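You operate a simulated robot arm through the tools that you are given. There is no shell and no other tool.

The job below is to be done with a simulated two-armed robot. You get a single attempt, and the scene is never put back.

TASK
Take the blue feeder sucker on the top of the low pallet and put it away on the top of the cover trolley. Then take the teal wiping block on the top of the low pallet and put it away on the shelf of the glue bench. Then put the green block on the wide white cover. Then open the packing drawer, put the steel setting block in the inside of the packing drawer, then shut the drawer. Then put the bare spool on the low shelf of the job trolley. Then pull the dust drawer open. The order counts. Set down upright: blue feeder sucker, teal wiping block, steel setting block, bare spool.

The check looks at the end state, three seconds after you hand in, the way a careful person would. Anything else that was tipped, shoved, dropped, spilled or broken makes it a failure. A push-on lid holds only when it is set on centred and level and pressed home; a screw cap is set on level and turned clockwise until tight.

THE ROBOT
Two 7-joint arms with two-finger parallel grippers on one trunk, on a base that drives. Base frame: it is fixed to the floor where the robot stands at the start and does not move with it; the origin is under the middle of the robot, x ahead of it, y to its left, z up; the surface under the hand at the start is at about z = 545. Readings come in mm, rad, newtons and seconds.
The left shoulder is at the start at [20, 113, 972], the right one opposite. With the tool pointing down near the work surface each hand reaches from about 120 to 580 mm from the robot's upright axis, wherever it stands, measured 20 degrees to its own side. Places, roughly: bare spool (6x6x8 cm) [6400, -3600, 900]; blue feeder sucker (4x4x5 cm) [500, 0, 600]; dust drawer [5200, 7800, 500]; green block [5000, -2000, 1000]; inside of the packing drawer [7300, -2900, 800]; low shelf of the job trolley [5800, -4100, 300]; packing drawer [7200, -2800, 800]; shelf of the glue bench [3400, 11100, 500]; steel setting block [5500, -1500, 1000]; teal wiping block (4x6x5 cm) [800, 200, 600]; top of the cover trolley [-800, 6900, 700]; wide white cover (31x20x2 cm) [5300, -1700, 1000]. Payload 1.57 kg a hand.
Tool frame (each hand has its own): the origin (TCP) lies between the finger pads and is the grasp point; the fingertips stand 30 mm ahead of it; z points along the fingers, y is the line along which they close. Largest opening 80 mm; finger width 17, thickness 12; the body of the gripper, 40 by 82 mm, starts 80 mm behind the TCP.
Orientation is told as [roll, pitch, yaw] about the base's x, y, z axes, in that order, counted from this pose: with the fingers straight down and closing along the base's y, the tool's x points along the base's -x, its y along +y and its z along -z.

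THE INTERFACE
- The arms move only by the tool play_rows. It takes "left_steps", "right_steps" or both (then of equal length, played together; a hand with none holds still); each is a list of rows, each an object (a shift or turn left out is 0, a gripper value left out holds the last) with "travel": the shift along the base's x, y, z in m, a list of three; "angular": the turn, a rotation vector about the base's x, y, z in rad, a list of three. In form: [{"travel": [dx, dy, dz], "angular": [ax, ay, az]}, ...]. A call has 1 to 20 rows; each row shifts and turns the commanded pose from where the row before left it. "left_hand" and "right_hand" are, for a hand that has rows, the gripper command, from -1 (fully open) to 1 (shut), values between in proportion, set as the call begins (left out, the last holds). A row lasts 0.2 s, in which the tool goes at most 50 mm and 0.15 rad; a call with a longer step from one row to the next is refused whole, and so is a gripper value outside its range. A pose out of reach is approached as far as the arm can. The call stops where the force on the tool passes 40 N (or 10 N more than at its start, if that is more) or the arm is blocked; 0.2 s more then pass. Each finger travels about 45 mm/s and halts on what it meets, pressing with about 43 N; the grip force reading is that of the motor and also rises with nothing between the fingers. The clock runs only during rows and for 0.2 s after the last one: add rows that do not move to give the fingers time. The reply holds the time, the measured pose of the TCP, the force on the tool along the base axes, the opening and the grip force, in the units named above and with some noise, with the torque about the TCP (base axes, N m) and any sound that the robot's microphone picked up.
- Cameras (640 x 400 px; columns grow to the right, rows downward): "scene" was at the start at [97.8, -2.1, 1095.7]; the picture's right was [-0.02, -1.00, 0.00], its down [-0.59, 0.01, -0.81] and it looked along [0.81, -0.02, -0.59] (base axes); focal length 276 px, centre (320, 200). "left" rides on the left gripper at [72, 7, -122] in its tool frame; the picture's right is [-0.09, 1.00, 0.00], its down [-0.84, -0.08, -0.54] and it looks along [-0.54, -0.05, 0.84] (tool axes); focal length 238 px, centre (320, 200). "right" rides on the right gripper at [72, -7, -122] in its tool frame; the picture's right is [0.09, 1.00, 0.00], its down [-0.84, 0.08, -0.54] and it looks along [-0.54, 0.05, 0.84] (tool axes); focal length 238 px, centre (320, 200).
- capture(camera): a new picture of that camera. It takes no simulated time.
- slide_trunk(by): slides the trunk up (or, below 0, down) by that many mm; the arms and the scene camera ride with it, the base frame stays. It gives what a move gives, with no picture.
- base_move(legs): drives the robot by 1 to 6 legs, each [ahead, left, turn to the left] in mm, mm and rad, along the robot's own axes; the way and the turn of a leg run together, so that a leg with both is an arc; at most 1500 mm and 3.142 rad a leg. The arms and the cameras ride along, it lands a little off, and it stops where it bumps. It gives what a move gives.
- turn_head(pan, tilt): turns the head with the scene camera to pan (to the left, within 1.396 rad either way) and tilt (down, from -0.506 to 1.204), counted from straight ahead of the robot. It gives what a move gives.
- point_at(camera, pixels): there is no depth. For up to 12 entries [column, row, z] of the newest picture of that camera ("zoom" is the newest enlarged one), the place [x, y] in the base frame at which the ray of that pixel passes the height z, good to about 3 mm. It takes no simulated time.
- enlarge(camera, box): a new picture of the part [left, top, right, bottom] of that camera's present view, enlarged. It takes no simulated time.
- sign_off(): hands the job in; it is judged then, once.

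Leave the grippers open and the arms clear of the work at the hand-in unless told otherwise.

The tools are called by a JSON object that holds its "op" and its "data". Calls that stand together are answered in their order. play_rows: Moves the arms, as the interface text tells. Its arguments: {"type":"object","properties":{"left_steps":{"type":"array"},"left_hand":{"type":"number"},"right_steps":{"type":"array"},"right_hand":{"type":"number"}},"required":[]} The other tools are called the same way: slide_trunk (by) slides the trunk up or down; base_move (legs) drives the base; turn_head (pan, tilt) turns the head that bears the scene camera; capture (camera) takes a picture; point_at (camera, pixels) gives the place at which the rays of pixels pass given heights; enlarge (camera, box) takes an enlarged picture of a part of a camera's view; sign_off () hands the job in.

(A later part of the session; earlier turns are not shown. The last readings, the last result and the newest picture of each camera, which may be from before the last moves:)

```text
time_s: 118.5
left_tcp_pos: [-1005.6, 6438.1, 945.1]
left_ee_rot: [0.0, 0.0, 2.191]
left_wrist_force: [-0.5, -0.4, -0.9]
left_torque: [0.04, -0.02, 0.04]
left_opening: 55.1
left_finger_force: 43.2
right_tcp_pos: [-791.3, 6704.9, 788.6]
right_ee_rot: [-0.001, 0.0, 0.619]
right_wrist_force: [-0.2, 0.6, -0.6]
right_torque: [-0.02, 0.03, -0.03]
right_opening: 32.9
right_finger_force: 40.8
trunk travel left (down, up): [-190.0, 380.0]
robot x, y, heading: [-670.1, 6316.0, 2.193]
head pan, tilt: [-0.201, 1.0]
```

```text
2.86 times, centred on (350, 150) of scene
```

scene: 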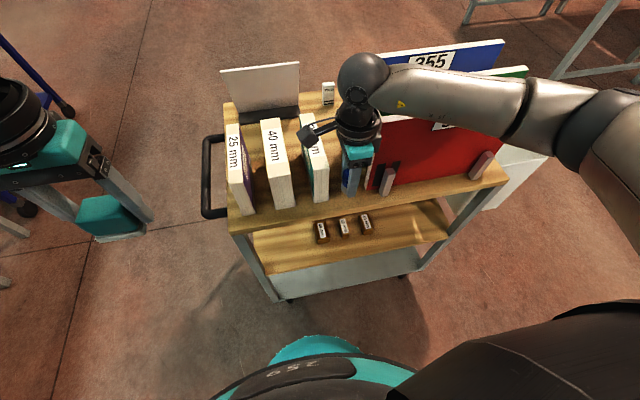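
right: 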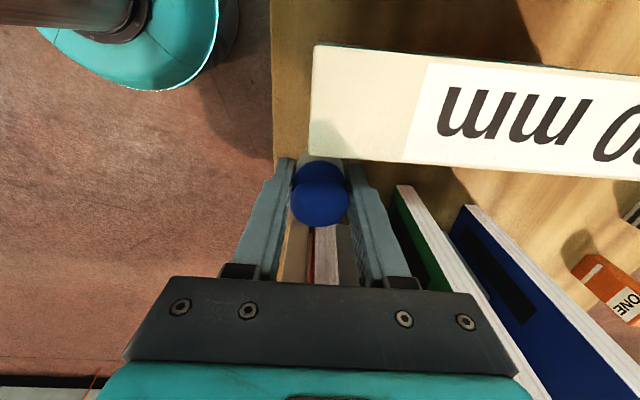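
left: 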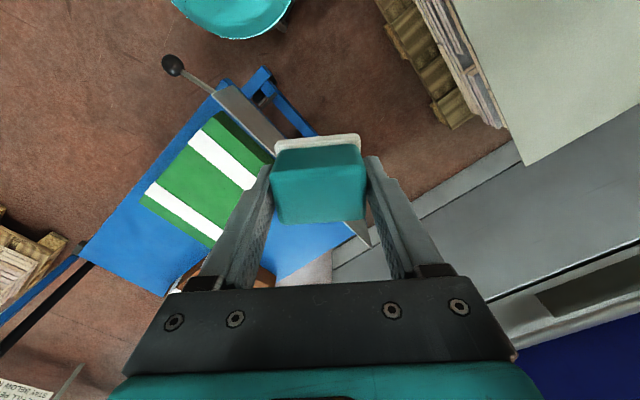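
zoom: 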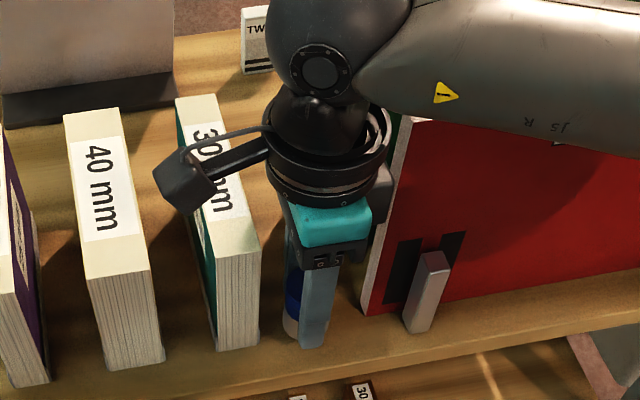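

All clear. I'll lower in 2 mm steps and watch the force.

{"op": "play_rows", "data": {"right_steps": [{"travel": [0, 0, -0.003]}, {"travel": [0, 0, -0.002]}, {}]}}

{"op": "play_rows", "data": {"right_steps": [{"travel": [0, 0, -0.002]}, {}]}}

{"op": "play_rows", "data": {"right_steps": [{"travel": [0, 0, -0.002]}, {}]}}

```text
time_s: 119.3
left_tcp_pos: [-1004.4, 6436.8, 944.6]
left_ee_rot: [0.0, 0.001, 2.19]
left_wrist_force: [-0.2, 0.3, -0.5]
left_torque: [-0.04, 0.01, 0.0]
left_opening: 54.9
left_finger_force: 43.2
right_tcp_pos: [-792.8, 6705.1, 782.4]
right_ee_rot: [0.001, 0.0, 0.619]
right_wrist_force: [-0.4, 0.0, -0.8]
right_torque: [-0.06, -0.02, -0.03]
right_opening: 32.6
right_finger_force: 41.0
trunk travel left (down, up): [-190.0, 380.0]
robot x, y, heading: [-670.3, 6315.9, 2.192]
head pan, tilt: [-0.201, 1.0]
```

```text
time_s: 119.9
left_tcp_pos: [-1003.6, 6437.8, 944.5]
left_ee_rot: [0.001, -0.001, 2.19]
left_wrist_force: [0.5, 0.2, -0.8]
left_torque: [-0.01, -0.03, -0.01]
left_opening: 54.9
left_finger_force: 42.7
right_tcp_pos: [-791.4, 6703.8, 781.1]
right_ee_rot: [0.001, -0.001, 0.62]
right_wrist_force: [-0.6, 0.1, -0.6]
right_torque: [-0.01, 0.01, 0.02]
right_opening: 32.4
right_finger_force: 41.1
trunk travel left (down, up): [-190.0, 380.0]
robot x, y, heading: [-673.4, 6319.2, 2.188]
head pan, tilt: [-0.201, 1.0]
```

```text
time_s: 120.5
left_tcp_pos: [-1004.3, 6437.2, 945.9]
left_ee_rot: [0.0, 0.001, 2.19]
left_wrist_force: [0.4, -0.5, -1.3]
left_torque: [-0.03, 0.04, 0.0]
left_opening: 54.9
left_finger_force: 42.9
right_tcp_pos: [-791.9, 6706.3, 778.7]
right_ee_rot: [-0.002, 0.0, 0.62]
right_wrist_force: [-1.0, -0.3, -0.1]
right_torque: [-0.03, 0.0, -0.01]
right_opening: 32.5
right_finger_force: 41.3
trunk travel left (down, up): [-190.0, 380.0]
robot x, y, heading: [-669.4, 6317.4, 2.191]
head pan, tilt: [-0.201, 1.0]
```

No contact yet at z 778.7. I'll keep going down in 2 mm steps.

{"op": "play_rows", "data": {"right_steps": [{"travel": [0, 0, -0.002]}, {}]}}

{"op": "play_rows", "data": {"right_steps": [{"travel": [0, 0, -0.002]}, {}]}}

{"op": "capture", "data": {"camera": "right"}}

```text
time_s: 121.1
left_tcp_pos: [-1005.2, 6436.7, 944.4]
left_ee_rot: [-0.001, 0.001, 2.191]
left_wrist_force: [-0.1, 0.0, 0.3]
left_torque: [0.02, 0.03, 0.0]
left_opening: 54.9
left_finger_force: 43.3
right_tcp_pos: [-791.9, 6706.0, 777.7]
right_ee_rot: [0.0, -0.001, 0.62]
right_wrist_force: [-0.3, 0.7, -0.2]
right_torque: [0.01, -0.02, 0.01]
right_opening: 32.6
right_finger_force: 41.1
trunk travel left (down, up): [-190.0, 380.0]
robot x, y, heading: [-673.0, 6315.6, 2.194]
head pan, tilt: [-0.201, 1.0]
```

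```text
time_s: 121.7
left_tcp_pos: [-1003.9, 6436.5, 943.9]
left_ee_rot: [0.0, -0.001, 2.191]
left_wrist_force: [-0.5, -0.5, -0.6]
left_torque: [-0.03, 0.01, 0.0]
left_opening: 55.0
left_finger_force: 43.2
right_tcp_pos: [-793.0, 6706.5, 775.1]
right_ee_rot: [-0.002, 0.0, 0.619]
right_wrist_force: [-0.3, -0.5, 4.2]
right_torque: [0.02, -0.09, -0.01]
right_opening: 32.4
right_finger_force: 41.5
trunk travel left (down, up): [-190.0, 380.0]
robot x, y, heading: [-670.1, 6319.9, 2.189]
head pan, tilt: [-0.201, 1.0]
```

```text
taken
```

right: 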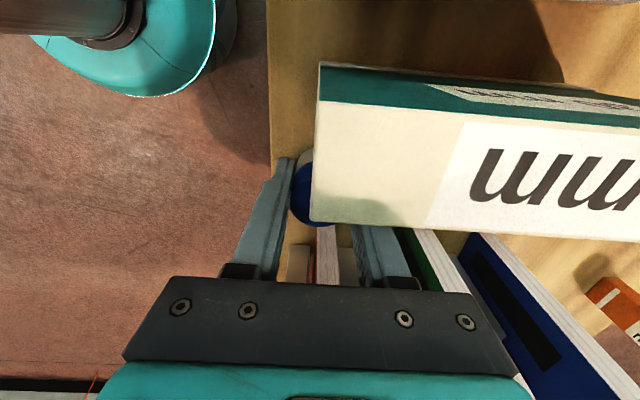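

A contact of 4 N at z 775, with torque too small for the camera touching the book, means the sucker is on the wood. I'll open the fingers part-way and check.

{"op": "play_rows", "data": {"right_steps": [{}, {}, {}, {}], "right_hand": -0.45}}

{"op": "play_rows", "data": {"right_steps": [{"travel": [0, 0, 0.015]}, {"travel": [0, 0, 0.03]}, {"travel": [0, 0, 0.04]}, {"travel": [0, 0, 0.045]}, {"travel": [0, 0, 0.045]}, {"travel": [0, 0, 0.045]}, {}]}}

{"op": "enlarge", "data": {"camera": "scene", "box": [280, 80, 420, 220]}}

{"op": "capture", "data": {"camera": "right"}}

```text
time_s: 122.7
left_tcp_pos: [-1004.7, 6437.4, 945.8]
left_ee_rot: [0.0, -0.001, 2.189]
left_wrist_force: [-0.1, -0.6, -1.2]
left_torque: [0.0, 0.04, 0.01]
left_opening: 54.9
left_finger_force: 43.5
right_tcp_pos: [-792.1, 6705.7, 775.0]
right_ee_rot: [0.001, 0.001, 0.618]
right_wrist_force: [0.0, 0.1, 0.7]
right_torque: [-0.02, -0.02, -0.02]
right_opening: 58.1
right_finger_force: 0.1
trunk travel left (down, up): [-190.0, 380.0]
robot x, y, heading: [-672.4, 6316.6, 2.188]
head pan, tilt: [-0.201, 1.0]
```

```text
time_s: 124.3
left_tcp_pos: [-1004.0, 6437.7, 946.4]
left_ee_rot: [0.001, -0.002, 2.189]
left_wrist_force: [-0.4, 0.2, -0.9]
left_torque: [0.02, 0.05, -0.03]
left_opening: 54.8
left_finger_force: 43.3
right_tcp_pos: [-792.5, 6705.9, 995.6]
right_ee_rot: [-0.001, 0.001, 0.62]
right_wrist_force: [-0.1, 0.4, 1.0]
right_torque: [0.02, 0.0, 0.02]
right_opening: 58.1
right_finger_force: 0.1
trunk travel left (down, up): [-190.0, 380.0]
robot x, y, heading: [-669.5, 6317.2, 2.192]
head pan, tilt: [-0.201, 1.0]
```

```text
2.86 times, centred on (350, 150) of scene
```

zoom: 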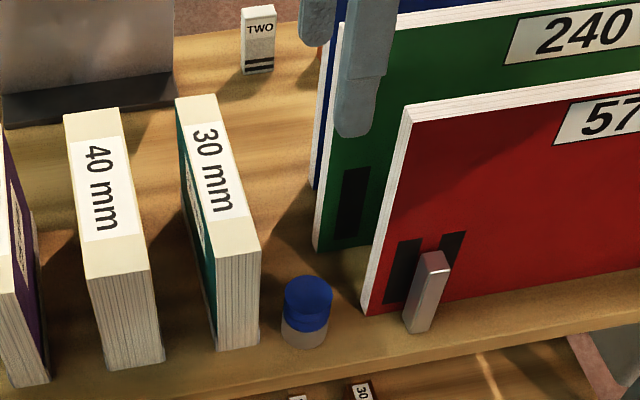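

```text
taken
```

right: 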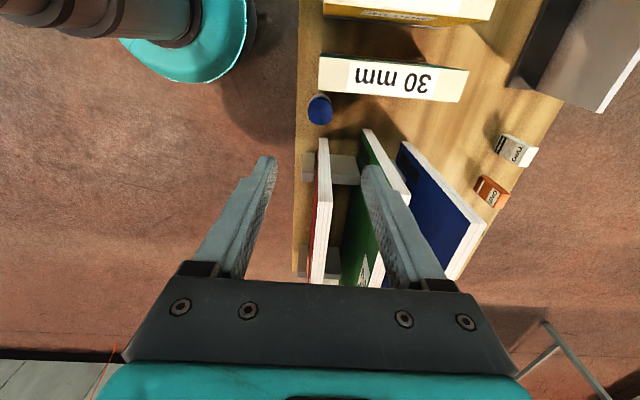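

The sucker stands upright in the gap. I'll raise the right hand, turn it back to its tucked pose, and look around for a route to the glue bench at (3400,11100).

{"op": "play_rows", "data": {"right_steps": [{"travel": [0, 0, 0.045]}, {"travel": [0, 0, 0.045]}, {"travel": [0.0144, -0.0026, 0], "angular": [0, 0, 0.1309]}, {"travel": [0.0144, -0.0026, 0], "angular": [0, 0, 0.1309]}, {"travel": [0.0144, -0.0026, 0], "angular": [0, 0, 0.1309]}, {"travel": [0.0144, -0.0026, 0], "angular": [0, 0, 0.1309]}, {"travel": [0.0144, -0.0026, 0], "angular": [0, 0, 0.1309]}, {"travel": [0.0144, -0.0026, 0], "angular": [0, 0, 0.1309]}, {"travel": [0.0144, -0.0026, 0], "angular": [0, 0, 0.1309]}, {"travel": [0.0144, -0.0026, 0], "angular": [0, 0, 0.1309]}, {"travel": [0.0144, -0.0026, 0], "angular": [0, 0, 0.1309]}, {"travel": [0.0144, -0.0026, 0], "angular": [0, 0, 0.1309]}, {"travel": [0.0144, -0.0026, 0], "angular": [0, 0, 0.1309]}, {"travel": [0.0144, -0.0026, 0], "angular": [0, 0, 0.1309]}, {}], "right_hand": -1}}

{"op": "base_move", "data": {"legs": [[-500, 0, 0]]}}

{"op": "turn_head", "data": {"pan": -0.9, "tilt": 0.25}}

{"op": "capture", "data": {"camera": "scene"}}

{"op": "turn_head", "data": {"pan": 0.0, "tilt": 0.4}}

{"op": "capture", "data": {"camera": "scene"}}

```text
time_s: 127.5
left_tcp_pos: [-1004.3, 6436.1, 945.8]
left_ee_rot: [-0.001, 0.0, 2.19]
left_wrist_force: [0.2, -0.1, -0.8]
left_torque: [0.03, 0.0, -0.01]
left_opening: 54.7
left_finger_force: 43.1
right_tcp_pos: [-619.6, 6674.2, 1086.7]
right_ee_rot: [-0.001, 0.0, 2.192]
right_wrist_force: [0.2, -0.5, 1.0]
right_torque: [0.0, 0.02, -0.02]
right_opening: 80.1
right_finger_force: 0.1
trunk travel left (down, up): [-190.0, 380.0]
robot x, y, heading: [-670.2, 6316.0, 2.189]
head pan, tilt: [-0.201, 1.0]
```

```text
time_s: 130.5
left_tcp_pos: [-711.9, 6027.5, 945.0]
left_ee_rot: [0.0, 0.002, 2.209]
left_wrist_force: [-0.3, -0.1, -0.9]
left_torque: [0.01, 0.03, -0.01]
left_opening: 54.9
left_finger_force: 43.2
right_tcp_pos: [-332.9, 6271.1, 1087.1]
right_ee_rot: [0.0, 0.0, 2.209]
right_wrist_force: [0.0, 0.3, -0.5]
right_torque: [0.02, 0.01, -0.02]
right_opening: 79.6
right_finger_force: 0.2
trunk travel left (down, up): [-190.0, 380.0]
robot x, y, heading: [-378.3, 5911.4, 2.206]
head pan, tilt: [-0.201, 1.0]
```

```text
time_s: 131.6
left_tcp_pos: [-713.0, 6026.4, 946.1]
left_ee_rot: [0.002, 0.001, 2.208]
left_wrist_force: [-0.9, -0.2, -0.1]
left_torque: [-0.01, 0.03, 0.04]
left_opening: 54.9
left_finger_force: 42.7
right_tcp_pos: [-331.7, 6270.2, 1087.0]
right_ee_rot: [0.001, 0.001, 2.208]
right_wrist_force: [0.1, -0.6, -0.1]
right_torque: [0.0, -0.02, 0.01]
right_opening: 79.8
right_finger_force: 0.1
trunk travel left (down, up): [-190.0, 380.0]
robot x, y, heading: [-379.3, 5914.2, 2.207]
head pan, tilt: [-0.901, 0.25]
```

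```text
taken
```

scene: 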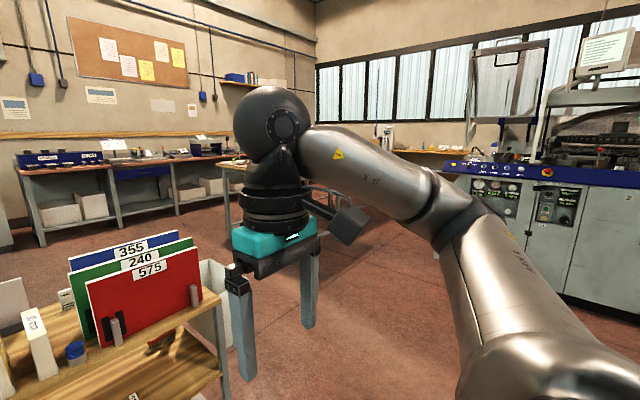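

```text
time_s: 132.8
left_tcp_pos: [-713.1, 6027.6, 944.9]
left_ee_rot: [0.001, 0.0, 2.207]
left_wrist_force: [0.1, 0.3, -1.0]
left_torque: [-0.04, 0.0, 0.02]
left_opening: 55.0
left_finger_force: 43.3
right_tcp_pos: [-331.4, 6270.8, 1087.2]
right_ee_rot: [-0.001, 0.0, 2.206]
right_wrist_force: [-0.4, 0.7, 0.4]
right_torque: [0.0, 0.02, -0.01]
right_opening: 79.9
right_finger_force: 0.0
trunk travel left (down, up): [-190.0, 380.0]
robot x, y, heading: [-383.3, 5910.0, 2.208]
head pan, tilt: [0.0, 0.4]
```

```text
taken
```

scene: 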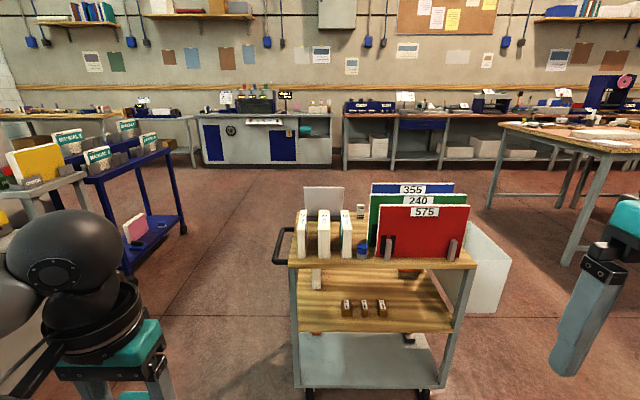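

The sucker stays put. I'll turn right towards the glue bench at heading ≈0.94 and look.

{"op": "base_move", "data": {"legs": [[0, 0, -1.25]]}}

{"op": "turn_head", "data": {"pan": 0.0, "tilt": 0.2}}

{"op": "capture", "data": {"camera": "scene"}}

{"op": "point_at", "data": {"camera": "scene", "pixels": [[320, 230, 0], [250, 230, 0], [400, 230, 0], [500, 260, 0], [320, 300, 0]]}}

```text
time_s: 136.3
left_tcp_pos: [-370.6, 6267.2, 945.9]
left_ee_rot: [0.0, 0.001, 0.948]
left_wrist_force: [-0.3, -0.8, -0.7]
left_torque: [0.01, 0.01, 0.03]
left_opening: 54.9
left_finger_force: 42.9
right_tcp_pos: [-22.1, 5979.2, 1085.5]
right_ee_rot: [-0.001, 0.0, 0.95]
right_wrist_force: [0.1, 0.0, 0.0]
right_torque: [0.01, 0.01, -0.03]
right_opening: 79.9
right_finger_force: 0.0
trunk travel left (down, up): [-190.0, 380.0]
robot x, y, heading: [-376.2, 5910.5, 0.95]
head pan, tilt: [0.0, 0.4]
```

```text
time_s: 137.0
left_tcp_pos: [-369.5, 6267.7, 945.7]
left_ee_rot: [0.0, 0.001, 0.949]
left_wrist_force: [-0.2, -0.1, -0.6]
left_torque: [0.0, -0.02, 0.0]
left_opening: 54.7
left_finger_force: 43.2
right_tcp_pos: [-21.8, 5979.5, 1087.2]
right_ee_rot: [0.0, 0.001, 0.952]
right_wrist_force: [0.2, -0.1, -0.3]
right_torque: [0.02, 0.0, -0.03]
right_opening: 80.0
right_finger_force: 0.0
trunk travel left (down, up): [-190.0, 380.0]
robot x, y, heading: [-378.6, 5914.1, 0.949]
head pan, tilt: [0.0, 0.201]
```

```text
taken
```

scene: 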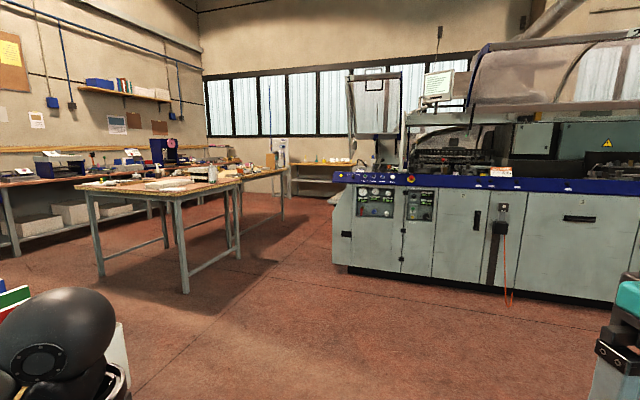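

```text
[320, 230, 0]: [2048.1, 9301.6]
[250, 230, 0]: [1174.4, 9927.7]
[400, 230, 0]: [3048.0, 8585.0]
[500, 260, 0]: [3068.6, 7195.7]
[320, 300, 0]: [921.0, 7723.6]
```

The glue bench appears under the windows at about (318,178), past the gap between the table and the machine's corner. I'll enlarge it and measure the gap.

{"op": "enlarge", "data": {"camera": "scene", "box": [230, 110, 430, 280]}}

{"op": "point_at", "data": {"camera": "scene", "pixels": [[186, 293, 0], [239, 259, 0], [336, 264, 0], [347, 273, 0], [283, 222, 0], [296, 196, 0], [330, 198, 0]]}}

```text
2.35 times, centred on (330, 195) of scene
```

zoom: 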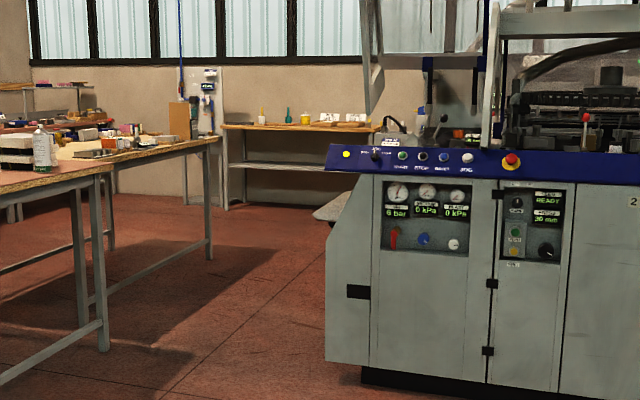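

```text
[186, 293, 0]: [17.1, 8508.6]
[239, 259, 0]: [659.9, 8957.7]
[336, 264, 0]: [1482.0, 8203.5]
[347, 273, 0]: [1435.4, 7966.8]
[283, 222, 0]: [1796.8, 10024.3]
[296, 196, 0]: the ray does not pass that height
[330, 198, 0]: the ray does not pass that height
```

The gap between the table leg at (660,8958) and the machine corner at (1435,7967) is about 1.25 m. I'll drive to its middle near (1047,8460) and look.

{"op": "base_move", "data": {"legs": [[1450, 165, 0], [1450, 165, 0]]}}

{"op": "turn_head", "data": {"pan": -0.1, "tilt": 0.3}}

{"op": "capture", "data": {"camera": "scene"}}

{"op": "turn_head", "data": {"pan": -0.7, "tilt": 0.4}}

{"op": "capture", "data": {"camera": "scene"}}

```text
time_s: 151.2
left_tcp_pos: [1073.3, 8812.9, 945.2]
left_ee_rot: [0.0, 0.0, 0.94]
left_wrist_force: [-0.3, 0.8, -0.7]
left_torque: [-0.02, -0.03, 0.05]
left_opening: 54.9
left_finger_force: 42.8
right_tcp_pos: [1419.3, 8521.4, 1086.9]
right_ee_rot: [-0.001, 0.0, 0.942]
right_wrist_force: [0.3, 1.2, -0.4]
right_torque: [-0.02, 0.02, 0.02]
right_opening: 79.8
right_finger_force: 0.0
trunk travel left (down, up): [-190.0, 380.0]
robot x, y, heading: [1061.9, 8455.6, 0.938]
head pan, tilt: [0.0, 0.201]
```

```text
time_s: 151.8
left_tcp_pos: [1072.2, 8812.4, 944.4]
left_ee_rot: [0.0, -0.002, 0.942]
left_wrist_force: [0.5, 1.0, -0.5]
left_torque: [0.01, 0.01, 0.01]
left_opening: 54.9
left_finger_force: 42.7
right_tcp_pos: [1419.6, 8521.3, 1086.7]
right_ee_rot: [0.0, 0.0, 0.942]
right_wrist_force: [-0.3, -0.3, -0.3]
right_torque: [0.01, -0.02, 0.01]
right_opening: 80.0
right_finger_force: 0.1
trunk travel left (down, up): [-190.0, 380.0]
robot x, y, heading: [1062.6, 8458.5, 0.94]
head pan, tilt: [-0.099, 0.3]
```

```text
taken
```

scene: 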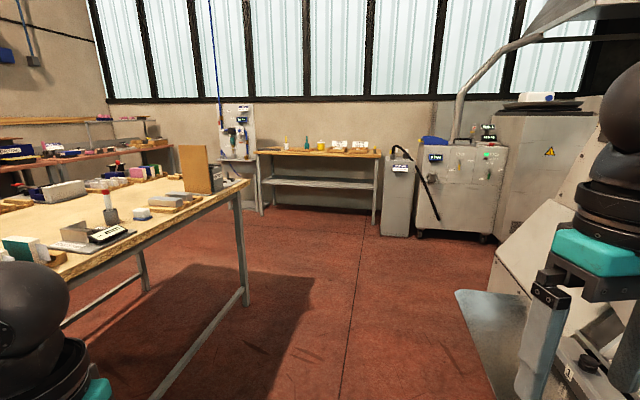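

```text
time_s: 152.8
left_tcp_pos: [1073.2, 8813.2, 944.7]
left_ee_rot: [0.002, 0.0, 0.941]
left_wrist_force: [-1.3, 0.3, -0.3]
left_torque: [0.0, -0.02, -0.01]
left_opening: 55.2
left_finger_force: 42.8
right_tcp_pos: [1417.8, 8521.6, 1087.2]
right_ee_rot: [-0.002, 0.0, 0.942]
right_wrist_force: [0.1, -0.1, 0.3]
right_torque: [0.01, 0.03, -0.02]
right_opening: 79.8
right_finger_force: 0.1
trunk travel left (down, up): [-190.0, 380.0]
robot x, y, heading: [1062.2, 8457.8, 0.94]
head pan, tilt: [-0.7, 0.4]
```

```text
taken
```

scene: 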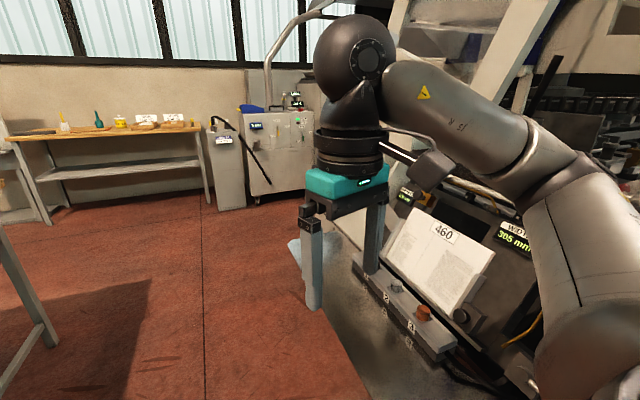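

The bench with its shelf is clearly ahead. The machine's feed board is close on my right, so I'll keep left. I'll measure the bench and the machine's floor outline.

{"op": "turn_head", "data": {"pan": -0.15, "tilt": 0.4}}

{"op": "capture", "data": {"camera": "scene"}}

{"op": "enlarge", "data": {"camera": "scene", "box": [250, 90, 450, 220]}}

```text
time_s: 153.8
left_tcp_pos: [1074.4, 8811.2, 944.9]
left_ee_rot: [0.002, -0.001, 0.941]
left_wrist_force: [0.5, -0.1, -1.0]
left_torque: [-0.03, 0.0, 0.0]
left_opening: 55.2
left_finger_force: 42.7
right_tcp_pos: [1418.1, 8522.5, 1087.2]
right_ee_rot: [0.0, 0.0, 0.942]
right_wrist_force: [0.3, -0.4, -0.8]
right_torque: [-0.01, -0.01, 0.02]
right_opening: 80.3
right_finger_force: 0.0
trunk travel left (down, up): [-190.0, 380.0]
robot x, y, heading: [1065.4, 8452.3, 0.941]
head pan, tilt: [-0.15, 0.4]
```

```text
taken
```

scene: 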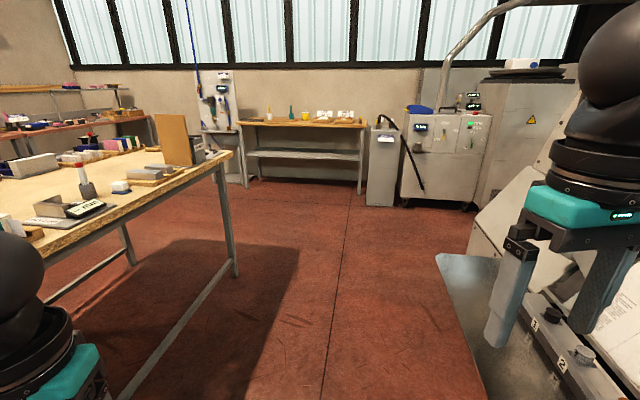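

```text
3.08 times, centred on (350, 155) of scene
```

zoom: 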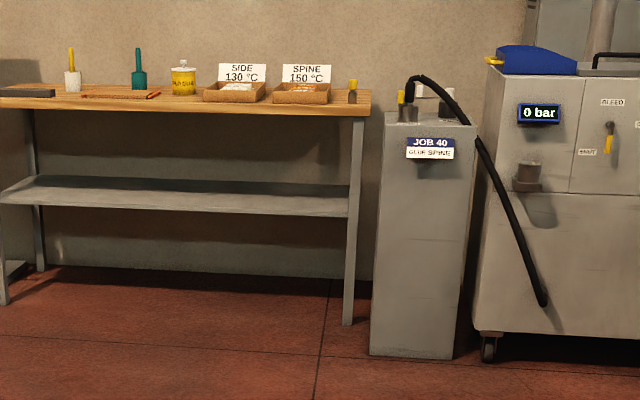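

The bench's shelf is empty. I'll measure its legs and shelf edge, the machine's tray on the right, and the table's front edge on the left.

{"op": "point_at", "data": {"camera": "zoom", "pixels": [[348, 325, 0], [3, 304, 0], [348, 217, 500], [2, 204, 500], [371, 110, 850], [40, 270, 0], [420, 355, 0], [370, 350, 0]]}}

{"op": "point_at", "data": {"camera": "scene", "pixels": [[236, 278, 0], [438, 256, 300], [438, 256, 500], [490, 398, 300], [233, 152, 900], [0, 265, 900], [470, 208, 0], [115, 262, 0]]}}

```text
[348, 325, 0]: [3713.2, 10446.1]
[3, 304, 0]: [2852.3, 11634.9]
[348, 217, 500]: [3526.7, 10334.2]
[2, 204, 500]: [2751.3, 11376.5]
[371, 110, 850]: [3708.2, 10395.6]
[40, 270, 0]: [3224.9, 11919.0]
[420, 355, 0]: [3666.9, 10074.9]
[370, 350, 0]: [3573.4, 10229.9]
```

```text
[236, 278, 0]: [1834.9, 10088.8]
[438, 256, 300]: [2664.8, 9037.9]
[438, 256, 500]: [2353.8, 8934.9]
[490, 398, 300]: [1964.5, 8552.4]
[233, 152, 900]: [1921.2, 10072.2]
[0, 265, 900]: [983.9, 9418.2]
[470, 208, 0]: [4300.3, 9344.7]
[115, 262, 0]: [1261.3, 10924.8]
```

The shelf is at about z 445, with the bench front running from (3713,10446) to (2852,11635), so I'll approach with heading ≈0.627. I'll swing slightly right of the table corner and go by way of about (2250,9600).

{"op": "base_move", "data": {"legs": [[0, 0, -0.2], [824, 22, 0], [824, 22, 0]]}}

{"op": "turn_head", "data": {"pan": 0.0, "tilt": 0.45}}

{"op": "capture", "data": {"camera": "scene"}}

```text
time_s: 163.1
left_tcp_pos: [2334.7, 9976.1, 945.8]
left_ee_rot: [0.0, -0.001, 0.762]
left_wrist_force: [-0.2, 0.9, -0.4]
left_torque: [0.03, 0.01, -0.01]
left_opening: 55.1
left_finger_force: 43.3
right_tcp_pos: [2622.5, 9627.5, 1086.7]
right_ee_rot: [-0.001, 0.001, 0.759]
right_wrist_force: [-0.2, 0.3, 0.7]
right_torque: [-0.01, 0.01, -0.03]
right_opening: 79.9
right_finger_force: 0.0
trunk travel left (down, up): [-190.0, 380.0]
robot x, y, heading: [2260.5, 9627.8, 0.757]
head pan, tilt: [-0.15, 0.4]
```

```text
time_s: 163.8
left_tcp_pos: [2333.6, 9977.0, 945.1]
left_ee_rot: [-0.002, 0.001, 0.758]
left_wrist_force: [0.5, 0.6, -0.8]
left_torque: [0.02, 0.02, 0.0]
left_opening: 54.9
left_finger_force: 42.9
right_tcp_pos: [2621.8, 9627.6, 1087.5]
right_ee_rot: [0.0, -0.001, 0.759]
right_wrist_force: [-0.7, 0.1, -0.2]
right_torque: [0.0, -0.01, 0.0]
right_opening: 80.1
right_finger_force: 0.0
trunk travel left (down, up): [-190.0, 380.0]
robot x, y, heading: [2259.6, 9625.3, 0.756]
head pan, tilt: [0.0, 0.45]
```

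```text
taken
```

scene: 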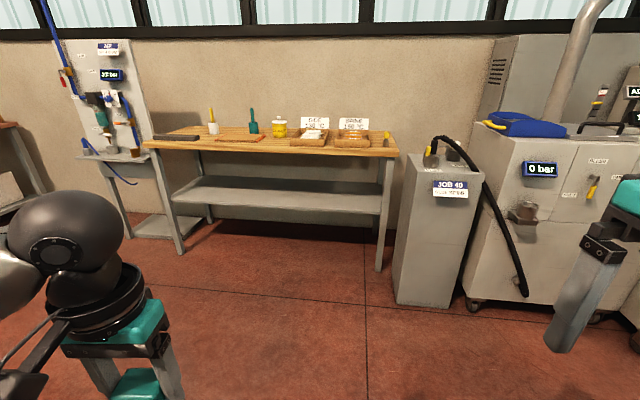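

I can see the whole bench now. I'll measure the leg feet at (180,254) and (378,271), the shelf's front edge, and the top's front edge.

{"op": "point_at", "data": {"camera": "scene", "pixels": [[180, 254, 0], [378, 271, 0], [174, 203, 400], [174, 203, 450], [174, 203, 500], [381, 214, 400], [381, 214, 450], [381, 214, 500], [146, 148, 850], [397, 157, 850], [146, 148, 900], [397, 157, 900]]}}

{"op": "enlarge", "data": {"camera": "scene", "box": [140, 100, 410, 280]}}

```text
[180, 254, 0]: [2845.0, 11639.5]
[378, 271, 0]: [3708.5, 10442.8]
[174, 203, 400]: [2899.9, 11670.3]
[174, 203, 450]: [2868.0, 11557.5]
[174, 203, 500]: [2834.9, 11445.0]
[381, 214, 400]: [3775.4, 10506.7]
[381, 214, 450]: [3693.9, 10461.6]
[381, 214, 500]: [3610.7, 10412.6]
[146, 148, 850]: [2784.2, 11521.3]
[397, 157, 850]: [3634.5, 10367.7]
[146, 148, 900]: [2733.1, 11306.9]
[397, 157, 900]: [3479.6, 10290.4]
```

```text
2.22 times, centred on (275, 190) of scene
```

zoom: 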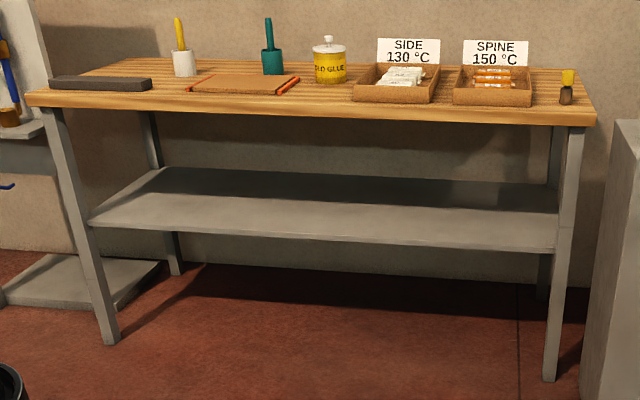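

The shelf is at z≈440 and the top at ≈840, so there's plenty of height for the vertical hand. I'll drive to about 700 mm in front of it and square up to heading ≈0.625.

{"op": "base_move", "data": {"legs": [[992, 239, 0], [0, 0, -0.131]]}}

{"op": "turn_head", "data": {"pan": 0.0, "tilt": 0.75}}

{"op": "capture", "data": {"camera": "scene"}}

```text
time_s: 169.5
left_tcp_pos: [2910.8, 10786.9, 944.8]
left_ee_rot: [0.001, 0.001, 0.629]
left_wrist_force: [0.1, -0.3, 0.1]
left_torque: [0.0, 0.02, -0.01]
left_opening: 55.0
left_finger_force: 43.8
right_tcp_pos: [3149.5, 10403.8, 1087.0]
right_ee_rot: [-0.001, -0.001, 0.629]
right_wrist_force: [-0.8, -1.2, -0.5]
right_torque: [-0.02, -0.01, 0.0]
right_opening: 80.0
right_finger_force: 0.0
trunk travel left (down, up): [-190.0, 380.0]
robot x, y, heading: [2792.2, 10452.4, 0.629]
head pan, tilt: [0.0, 0.45]
```

```text
time_s: 170.3
left_tcp_pos: [2909.2, 10786.1, 945.2]
left_ee_rot: [0.0, 0.001, 0.63]
left_wrist_force: [0.9, 0.1, -0.4]
left_torque: [0.0, 0.0, -0.01]
left_opening: 54.8
left_finger_force: 43.4
right_tcp_pos: [3151.1, 10403.4, 1085.3]
right_ee_rot: [-0.001, -0.001, 0.628]
right_wrist_force: [0.1, -0.2, -0.2]
right_torque: [0.02, -0.01, 0.0]
right_opening: 80.1
right_finger_force: 0.0
trunk travel left (down, up): [-190.0, 380.0]
robot x, y, heading: [2791.4, 10449.8, 0.629]
head pan, tilt: [0.0, 0.75]
```

```text
taken
```

scene: 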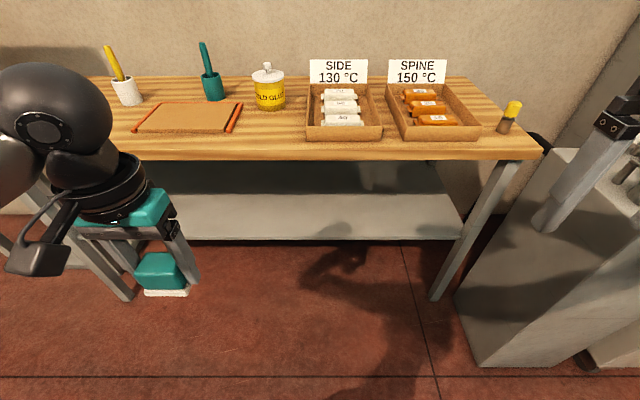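

I'll measure the shelf's front edge and the glue station's corner from here.

{"op": "point_at", "data": {"camera": "scene", "pixels": [[432, 301, 0], [462, 238, 420], [462, 238, 440], [462, 238, 460], [190, 240, 440], [480, 367, 0], [545, 160, 800], [540, 150, 840], [150, 160, 840], [330, 238, 440]]}}

```text
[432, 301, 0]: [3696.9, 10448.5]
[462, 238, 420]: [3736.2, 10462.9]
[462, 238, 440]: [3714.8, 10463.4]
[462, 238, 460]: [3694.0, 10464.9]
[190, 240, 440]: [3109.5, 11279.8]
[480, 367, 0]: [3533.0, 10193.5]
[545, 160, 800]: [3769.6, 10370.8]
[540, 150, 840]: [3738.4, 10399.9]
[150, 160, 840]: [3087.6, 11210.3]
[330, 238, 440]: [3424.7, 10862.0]
```

In robot terms, the shelf's front edge is about 750 ahead and the top's edge about 730 ahead. The glue station is 450 ahead and 640 to the right. I'll move ahead 335 and left 200, clear of the station, then lower the trunk.

{"op": "base_move", "data": {"legs": [[0, 200, 0], [335, 0, 0]]}}

{"op": "turn_head", "data": {"pan": 0.1, "tilt": 1.0}}

{"op": "capture", "data": {"camera": "scene"}}

{"op": "capture", "data": {"camera": "left"}}

```text
time_s: 173.6
left_tcp_pos: [3059.3, 11143.2, 944.8]
left_ee_rot: [0.001, 0.001, 0.636]
left_wrist_force: [-0.6, 0.0, -0.5]
left_torque: [-0.01, 0.06, 0.02]
left_opening: 54.9
left_finger_force: 43.0
right_tcp_pos: [3303.3, 10762.8, 1086.8]
right_ee_rot: [0.001, -0.001, 0.637]
right_wrist_force: [0.7, 0.2, 0.1]
right_torque: [-0.05, 0.0, -0.01]
right_opening: 80.1
right_finger_force: 0.0
trunk travel left (down, up): [-190.0, 380.0]
robot x, y, heading: [2942.5, 10809.3, 0.636]
head pan, tilt: [0.0, 0.75]
```

```text
time_s: 174.4
left_tcp_pos: [3058.7, 11144.9, 945.1]
left_ee_rot: [0.0, 0.0, 0.637]
left_wrist_force: [-0.6, -0.5, -0.4]
left_torque: [-0.01, -0.01, 0.02]
left_opening: 54.9
left_finger_force: 43.3
right_tcp_pos: [3301.4, 10763.4, 1087.1]
right_ee_rot: [0.001, 0.001, 0.637]
right_wrist_force: [0.4, 0.0, -0.1]
right_torque: [0.02, 0.0, 0.02]
right_opening: 80.2
right_finger_force: 0.0
trunk travel left (down, up): [-190.0, 380.0]
robot x, y, heading: [2947.7, 10807.5, 0.637]
head pan, tilt: [0.099, 1.0]
```

```text
taken
```

scene: 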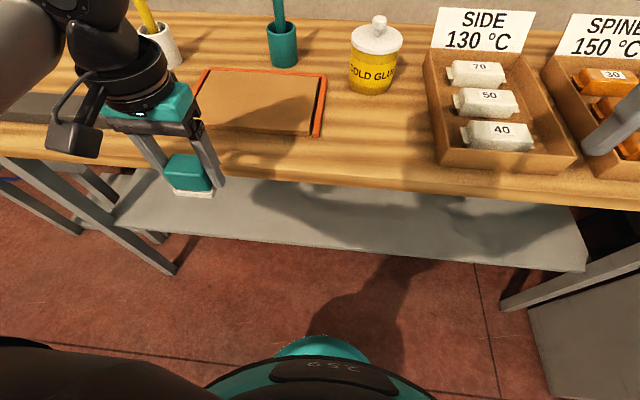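

```text
taken
```

left: 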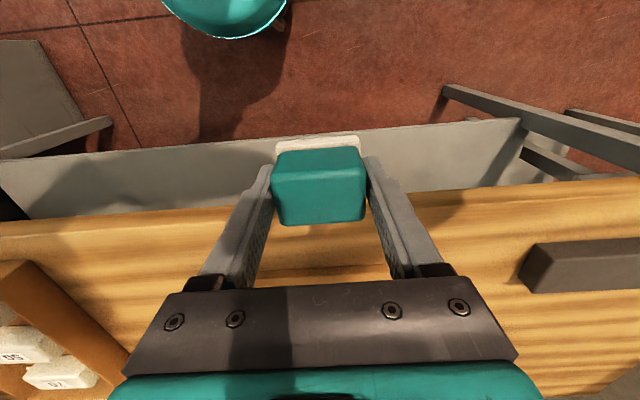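

The wrist view shows the shelf's front edge and the top's front edge. I'll compute both relative to the hand.

{"op": "point_at", "data": {"camera": "left", "pixels": [[100, 160, 440], [490, 120, 440], [100, 160, 400], [220, 204, 840], [450, 187, 840], [220, 204, 800]]}}

{"op": "point_at", "data": {"camera": "scene", "pixels": [[110, 229, 440], [584, 271, 440], [380, 247, 440], [100, 163, 830], [590, 207, 830], [380, 190, 830], [178, 274, 0], [502, 312, 0]]}}

```text
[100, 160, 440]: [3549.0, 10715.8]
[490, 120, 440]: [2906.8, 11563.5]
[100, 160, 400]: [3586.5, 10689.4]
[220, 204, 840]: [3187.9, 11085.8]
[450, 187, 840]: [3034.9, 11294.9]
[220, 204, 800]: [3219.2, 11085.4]
```

```text
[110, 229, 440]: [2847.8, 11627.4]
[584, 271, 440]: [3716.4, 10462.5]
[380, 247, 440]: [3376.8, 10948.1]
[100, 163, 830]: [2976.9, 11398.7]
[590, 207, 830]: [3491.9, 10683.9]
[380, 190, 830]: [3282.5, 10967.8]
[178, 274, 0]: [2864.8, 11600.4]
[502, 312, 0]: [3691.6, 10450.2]
```

The shelf edge is set back about 50 mm behind the top's edge. A vertical hand would bring the forearm very close under the top, so I'll regrasp the block with the hand tilted about 30°. I'll set it down briefly on the bench top's free front strip, tilt the open hand around it, and grip again. First I'll measure that strip.

{"op": "point_at", "data": {"camera": "scene", "pixels": [[195, 126, 838], [318, 137, 838], [250, 171, 838], [360, 180, 838], [435, 165, 838], [375, 93, 838], [350, 130, 838], [380, 150, 838]]}}

{"op": "enlarge", "data": {"camera": "scene", "box": [160, 60, 460, 260]}}

```text
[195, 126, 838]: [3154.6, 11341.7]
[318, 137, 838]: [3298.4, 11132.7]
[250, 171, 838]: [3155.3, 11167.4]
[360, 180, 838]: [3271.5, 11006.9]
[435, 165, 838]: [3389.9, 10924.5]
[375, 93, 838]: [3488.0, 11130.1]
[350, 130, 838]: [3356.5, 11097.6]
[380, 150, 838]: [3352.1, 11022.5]
```

```text
2.00 times, centred on (310, 160) of scene
```

zoom: 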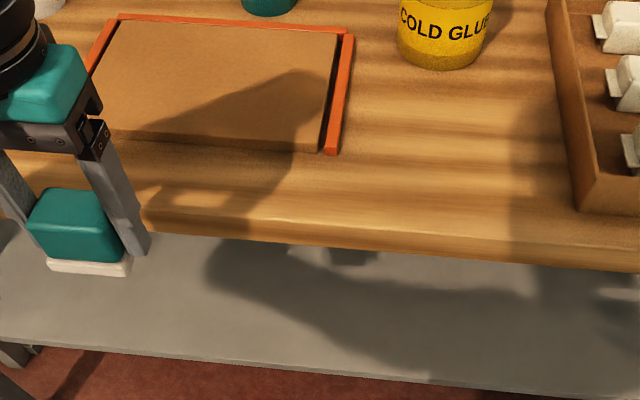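

There's a clear patch right of the cork board and in front of the glue pot, around px (385,150). I'll move the left hand above it at the current height and look.

{"op": "play_rows", "data": {"left_steps": [{"travel": [0.0371, -0.0158, 0.004]}, {"travel": [0.0371, -0.0158, 0.004]}, {"travel": [0.0371, -0.0158, 0]}, {"travel": [0.0371, -0.0158, 0]}, {"travel": [0.0371, -0.0158, 0]}, {"travel": [0.0371, -0.0158, 0]}, {"travel": [0.0371, -0.0158, 0]}, {}]}}

{"op": "capture", "data": {"camera": "left"}}

{"op": "capture", "data": {"camera": "scene"}}

```text
time_s: 176.2
left_tcp_pos: [3321.0, 11030.9, 951.2]
left_ee_rot: [0.0, -0.001, 0.637]
left_wrist_force: [0.4, 0.6, -1.2]
left_torque: [0.04, -0.01, 0.0]
left_opening: 54.9
left_finger_force: 43.2
right_tcp_pos: [3302.8, 10762.6, 1086.9]
right_ee_rot: [0.001, -0.001, 0.637]
right_wrist_force: [0.1, 1.2, 0.0]
right_torque: [0.0, 0.02, 0.01]
right_opening: 79.9
right_finger_force: 0.0
trunk travel left (down, up): [-190.0, 380.0]
robot x, y, heading: [2943.0, 10808.6, 0.637]
head pan, tilt: [0.099, 1.0]
```

```text
taken
```

left: 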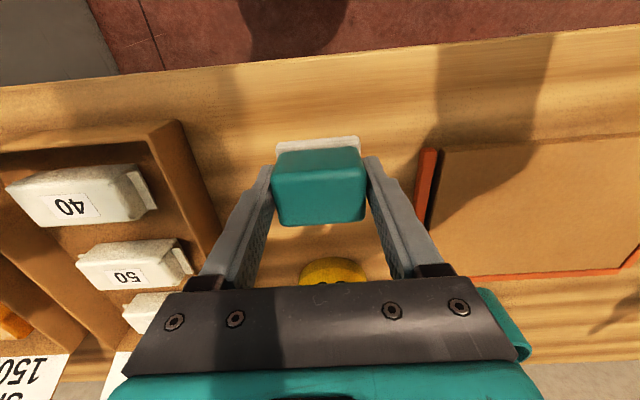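

```text
taken
```

scene: 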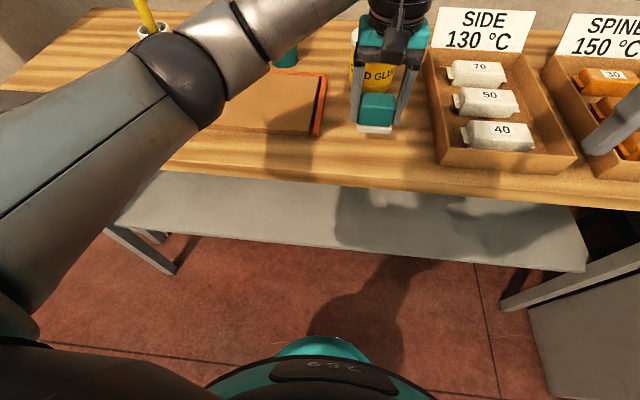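

The block hangs over clear wood. I'll descend to about 15 mm above it and then touch down in small steps.

{"op": "play_rows", "data": {"left_steps": [{"travel": [0, 0, -0.03]}, {"travel": [0, 0, -0.025]}, {"travel": [0, 0, -0.008]}, {}]}}

{"op": "play_rows", "data": {"left_steps": [{"travel": [0, 0, -0.004]}, {"travel": [0, 0, -0.003]}, {}]}}

{"op": "play_rows", "data": {"left_steps": [{"travel": [0, 0, -0.003]}, {}]}}

{"op": "play_rows", "data": {"left_steps": [{"travel": [0, 0, -0.002]}, {}]}}

```text
time_s: 177.2
left_tcp_pos: [3320.9, 11033.1, 894.6]
left_ee_rot: [-0.005, -0.01, 0.637]
left_wrist_force: [-1.8, 3.6, 35.5]
left_torque: [0.13, 0.09, -0.01]
left_opening: 55.1
left_finger_force: 42.6
right_tcp_pos: [3301.6, 10763.4, 1088.0]
right_ee_rot: [0.0, -0.003, 0.639]
right_wrist_force: [-0.4, 0.5, -1.2]
right_torque: [0.0, -0.01, 0.01]
right_opening: 80.1
right_finger_force: 0.0
trunk travel left (down, up): [-190.0, 380.0]
robot x, y, heading: [2944.6, 10803.5, 0.637]
head pan, tilt: [0.099, 1.0]
```

```text
time_s: 177.8
left_tcp_pos: [3322.2, 11033.2, 889.7]
left_ee_rot: [-0.003, -0.011, 0.634]
left_wrist_force: [-2.9, -1.0, 11.1]
left_torque: [0.03, 0.34, -0.01]
left_opening: 55.0
left_finger_force: 42.9
right_tcp_pos: [3302.4, 10763.0, 1086.8]
right_ee_rot: [-0.001, -0.002, 0.635]
right_wrist_force: [-0.7, 0.5, 0.1]
right_torque: [-0.02, -0.02, 0.01]
right_opening: 80.1
right_finger_force: 0.1
trunk travel left (down, up): [-190.0, 380.0]
robot x, y, heading: [2941.5, 10807.2, 0.64]
head pan, tilt: [0.099, 1.0]
stopped in row 2 (left hand): the force on the tool passed its limit at 48 N (the readings are from after the stop); the commanded pose is now the measured one
```

```text
time_s: 178.4
left_tcp_pos: [3322.1, 11033.2, 890.4]
left_ee_rot: [-0.008, -0.015, 0.633]
left_wrist_force: [-7.8, -2.5, 11.1]
left_torque: [0.1, 0.57, 0.23]
left_opening: 54.9
left_finger_force: 42.8
right_tcp_pos: [3301.7, 10761.8, 1086.8]
right_ee_rot: [0.0, -0.003, 0.638]
right_wrist_force: [-0.4, 0.1, 0.6]
right_torque: [-0.01, 0.03, 0.0]
right_opening: 79.7
right_finger_force: 0.1
trunk travel left (down, up): [-190.0, 380.0]
robot x, y, heading: [2941.9, 10809.0, 0.639]
head pan, tilt: [0.099, 1.0]
stopped in row 2 (left hand): the force on the tool passed its limit at 41 N (the readings are from after the stop); the commanded pose is now the measured one
```

```text
time_s: 179.0
left_tcp_pos: [3321.5, 11033.1, 890.6]
left_ee_rot: [-0.007, -0.022, 0.635]
left_wrist_force: [-9.9, -0.3, 37.4]
left_torque: [0.61, 1.28, 0.15]
left_opening: 54.9
left_finger_force: 42.9
right_tcp_pos: [3300.9, 10762.6, 1088.1]
right_ee_rot: [0.0, -0.003, 0.635]
right_wrist_force: [0.0, -0.3, -1.2]
right_torque: [-0.01, -0.02, -0.02]
right_opening: 79.9
right_finger_force: 0.1
trunk travel left (down, up): [-190.0, 380.0]
robot x, y, heading: [2943.0, 10806.4, 0.64]
head pan, tilt: [0.099, 1.0]
```

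The wood is higher than I estimated: contact came at TCP z≈890, so the surface is at about 854. I'll ease up 2 mm and look at the block in the grip.

{"op": "play_rows", "data": {"left_steps": [{"travel": [0, 0, 0.002]}, {}]}}

{"op": "capture", "data": {"camera": "left"}}

{"op": "enlarge", "data": {"camera": "scene", "box": [310, 60, 450, 200]}}

```text
time_s: 179.6
left_tcp_pos: [3322.2, 11033.7, 891.0]
left_ee_rot: [-0.006, -0.02, 0.636]
left_wrist_force: [-7.2, -3.5, 29.2]
left_torque: [0.38, 0.96, 0.24]
left_opening: 54.9
left_finger_force: 43.2
right_tcp_pos: [3300.6, 10762.3, 1087.1]
right_ee_rot: [0.0, -0.003, 0.636]
right_wrist_force: [0.5, -0.3, 0.8]
right_torque: [-0.01, -0.01, -0.01]
right_opening: 79.8
right_finger_force: 0.0
trunk travel left (down, up): [-190.0, 380.0]
robot x, y, heading: [2942.4, 10808.7, 0.64]
head pan, tilt: [0.099, 1.0]
```

```text
taken
```

left: 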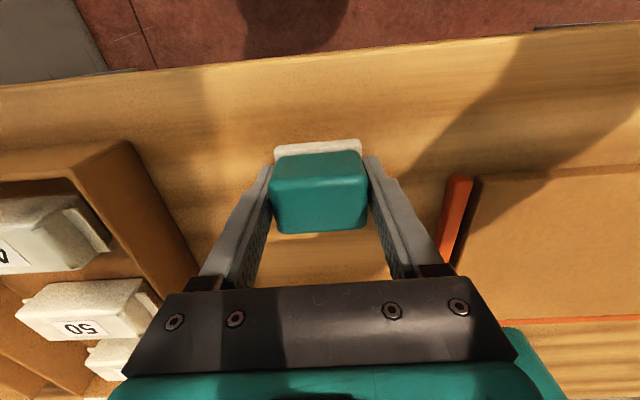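

```text
2.86 times, centred on (380, 130) of scene
```

zoom: 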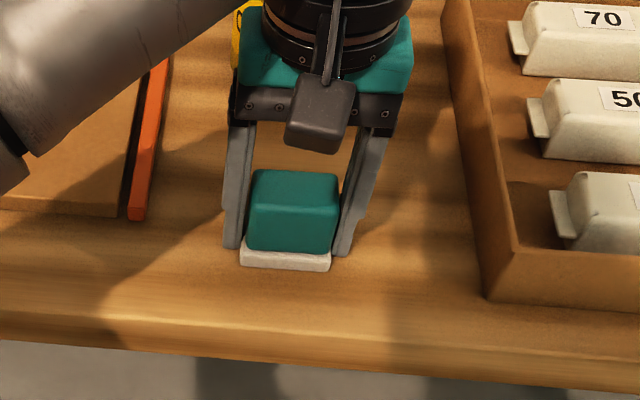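

The block sits flat on the wood. I'll ease up another 2 mm, then open fully.

{"op": "play_rows", "data": {"left_steps": [{"travel": [0, 0, 0.002]}, {}]}}

{"op": "play_rows", "data": {"left_steps": [{}, {}, {}, {}], "left_hand": -1}}

{"op": "capture", "data": {"camera": "left"}}

```text
time_s: 180.2
left_tcp_pos: [3322.8, 11033.1, 890.6]
left_ee_rot: [-0.006, -0.017, 0.636]
left_wrist_force: [-2.2, -3.3, 16.1]
left_torque: [0.22, 0.53, 0.05]
left_opening: 54.6
left_finger_force: 42.9
right_tcp_pos: [3300.9, 10763.5, 1087.3]
right_ee_rot: [0.0, -0.003, 0.637]
right_wrist_force: [0.3, -0.7, 0.0]
right_torque: [0.03, 0.0, -0.01]
right_opening: 80.3
right_finger_force: 0.0
trunk travel left (down, up): [-190.0, 380.0]
robot x, y, heading: [2945.1, 10807.2, 0.641]
head pan, tilt: [0.099, 1.0]
```

```text
time_s: 181.2
left_tcp_pos: [3322.6, 11032.8, 890.5]
left_ee_rot: [-0.006, -0.016, 0.636]
left_wrist_force: [5.7, -8.6, 10.8]
left_torque: [0.06, 0.19, 0.11]
left_opening: 70.3
left_finger_force: 0.1
right_tcp_pos: [3302.7, 10762.2, 1087.2]
right_ee_rot: [0.002, -0.001, 0.637]
right_wrist_force: [0.0, 0.0, 0.3]
right_torque: [-0.02, -0.01, 0.0]
right_opening: 80.1
right_finger_force: 0.2
trunk travel left (down, up): [-190.0, 380.0]
robot x, y, heading: [2943.5, 10807.7, 0.636]
head pan, tilt: [0.099, 1.0]
```

```text
taken
```

left: 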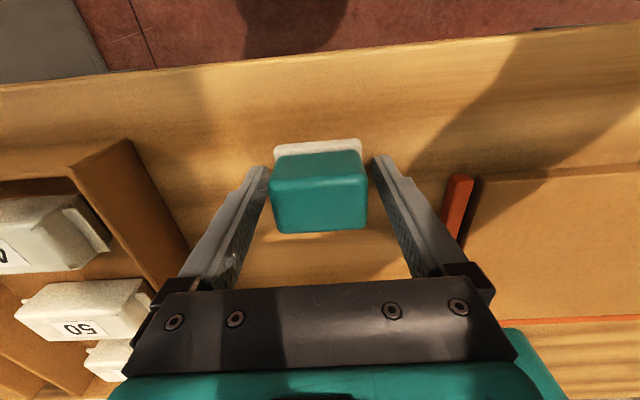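

The opening stalled at 70 mm with upward force, so the fingertips are resting on the wood, which must be at z≈860. I'll lift the hand 8 mm and finish opening.

{"op": "play_rows", "data": {"left_steps": [{"travel": [0, 0, 0.004]}, {"travel": [0, 0, 0.004]}, {}, {}], "left_hand": -1}}

{"op": "enlarge", "data": {"camera": "scene", "box": [310, 60, 450, 200]}}

{"op": "capture", "data": {"camera": "left"}}

```text
time_s: 182.2
left_tcp_pos: [3323.2, 11035.5, 896.9]
left_ee_rot: [-0.006, -0.014, 0.635]
left_wrist_force: [0.2, -0.9, 0.5]
left_torque: [0.01, -0.01, 0.01]
left_opening: 80.0
left_finger_force: 0.1
right_tcp_pos: [3302.3, 10763.2, 1086.9]
right_ee_rot: [0.0, -0.001, 0.637]
right_wrist_force: [0.1, 0.3, -0.7]
right_torque: [0.01, 0.01, 0.04]
right_opening: 79.7
right_finger_force: 0.1
trunk travel left (down, up): [-190.0, 380.0]
robot x, y, heading: [2941.2, 10810.3, 0.638]
head pan, tilt: [0.099, 1.0]
```

```text
2.86 times, centred on (380, 130) of scene
```

zoom: 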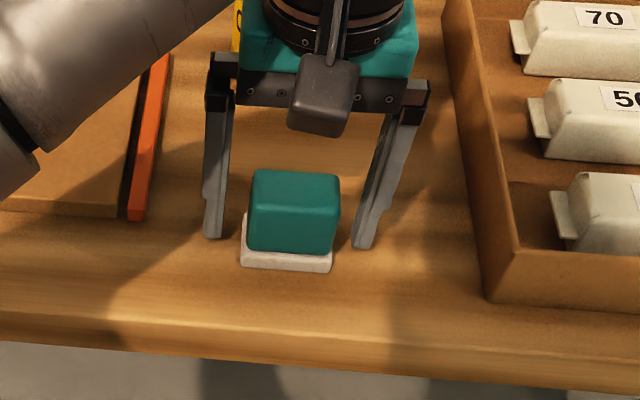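

```text
taken
```

left: 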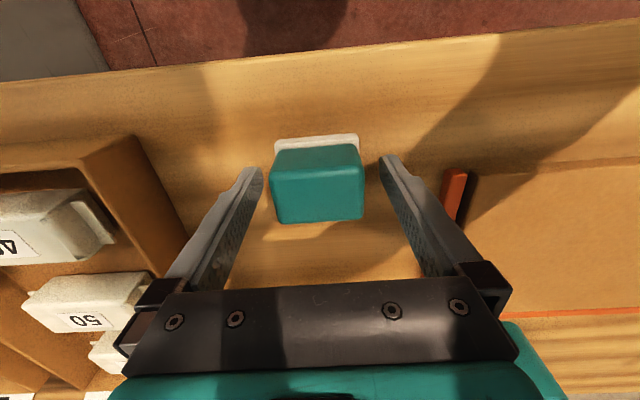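

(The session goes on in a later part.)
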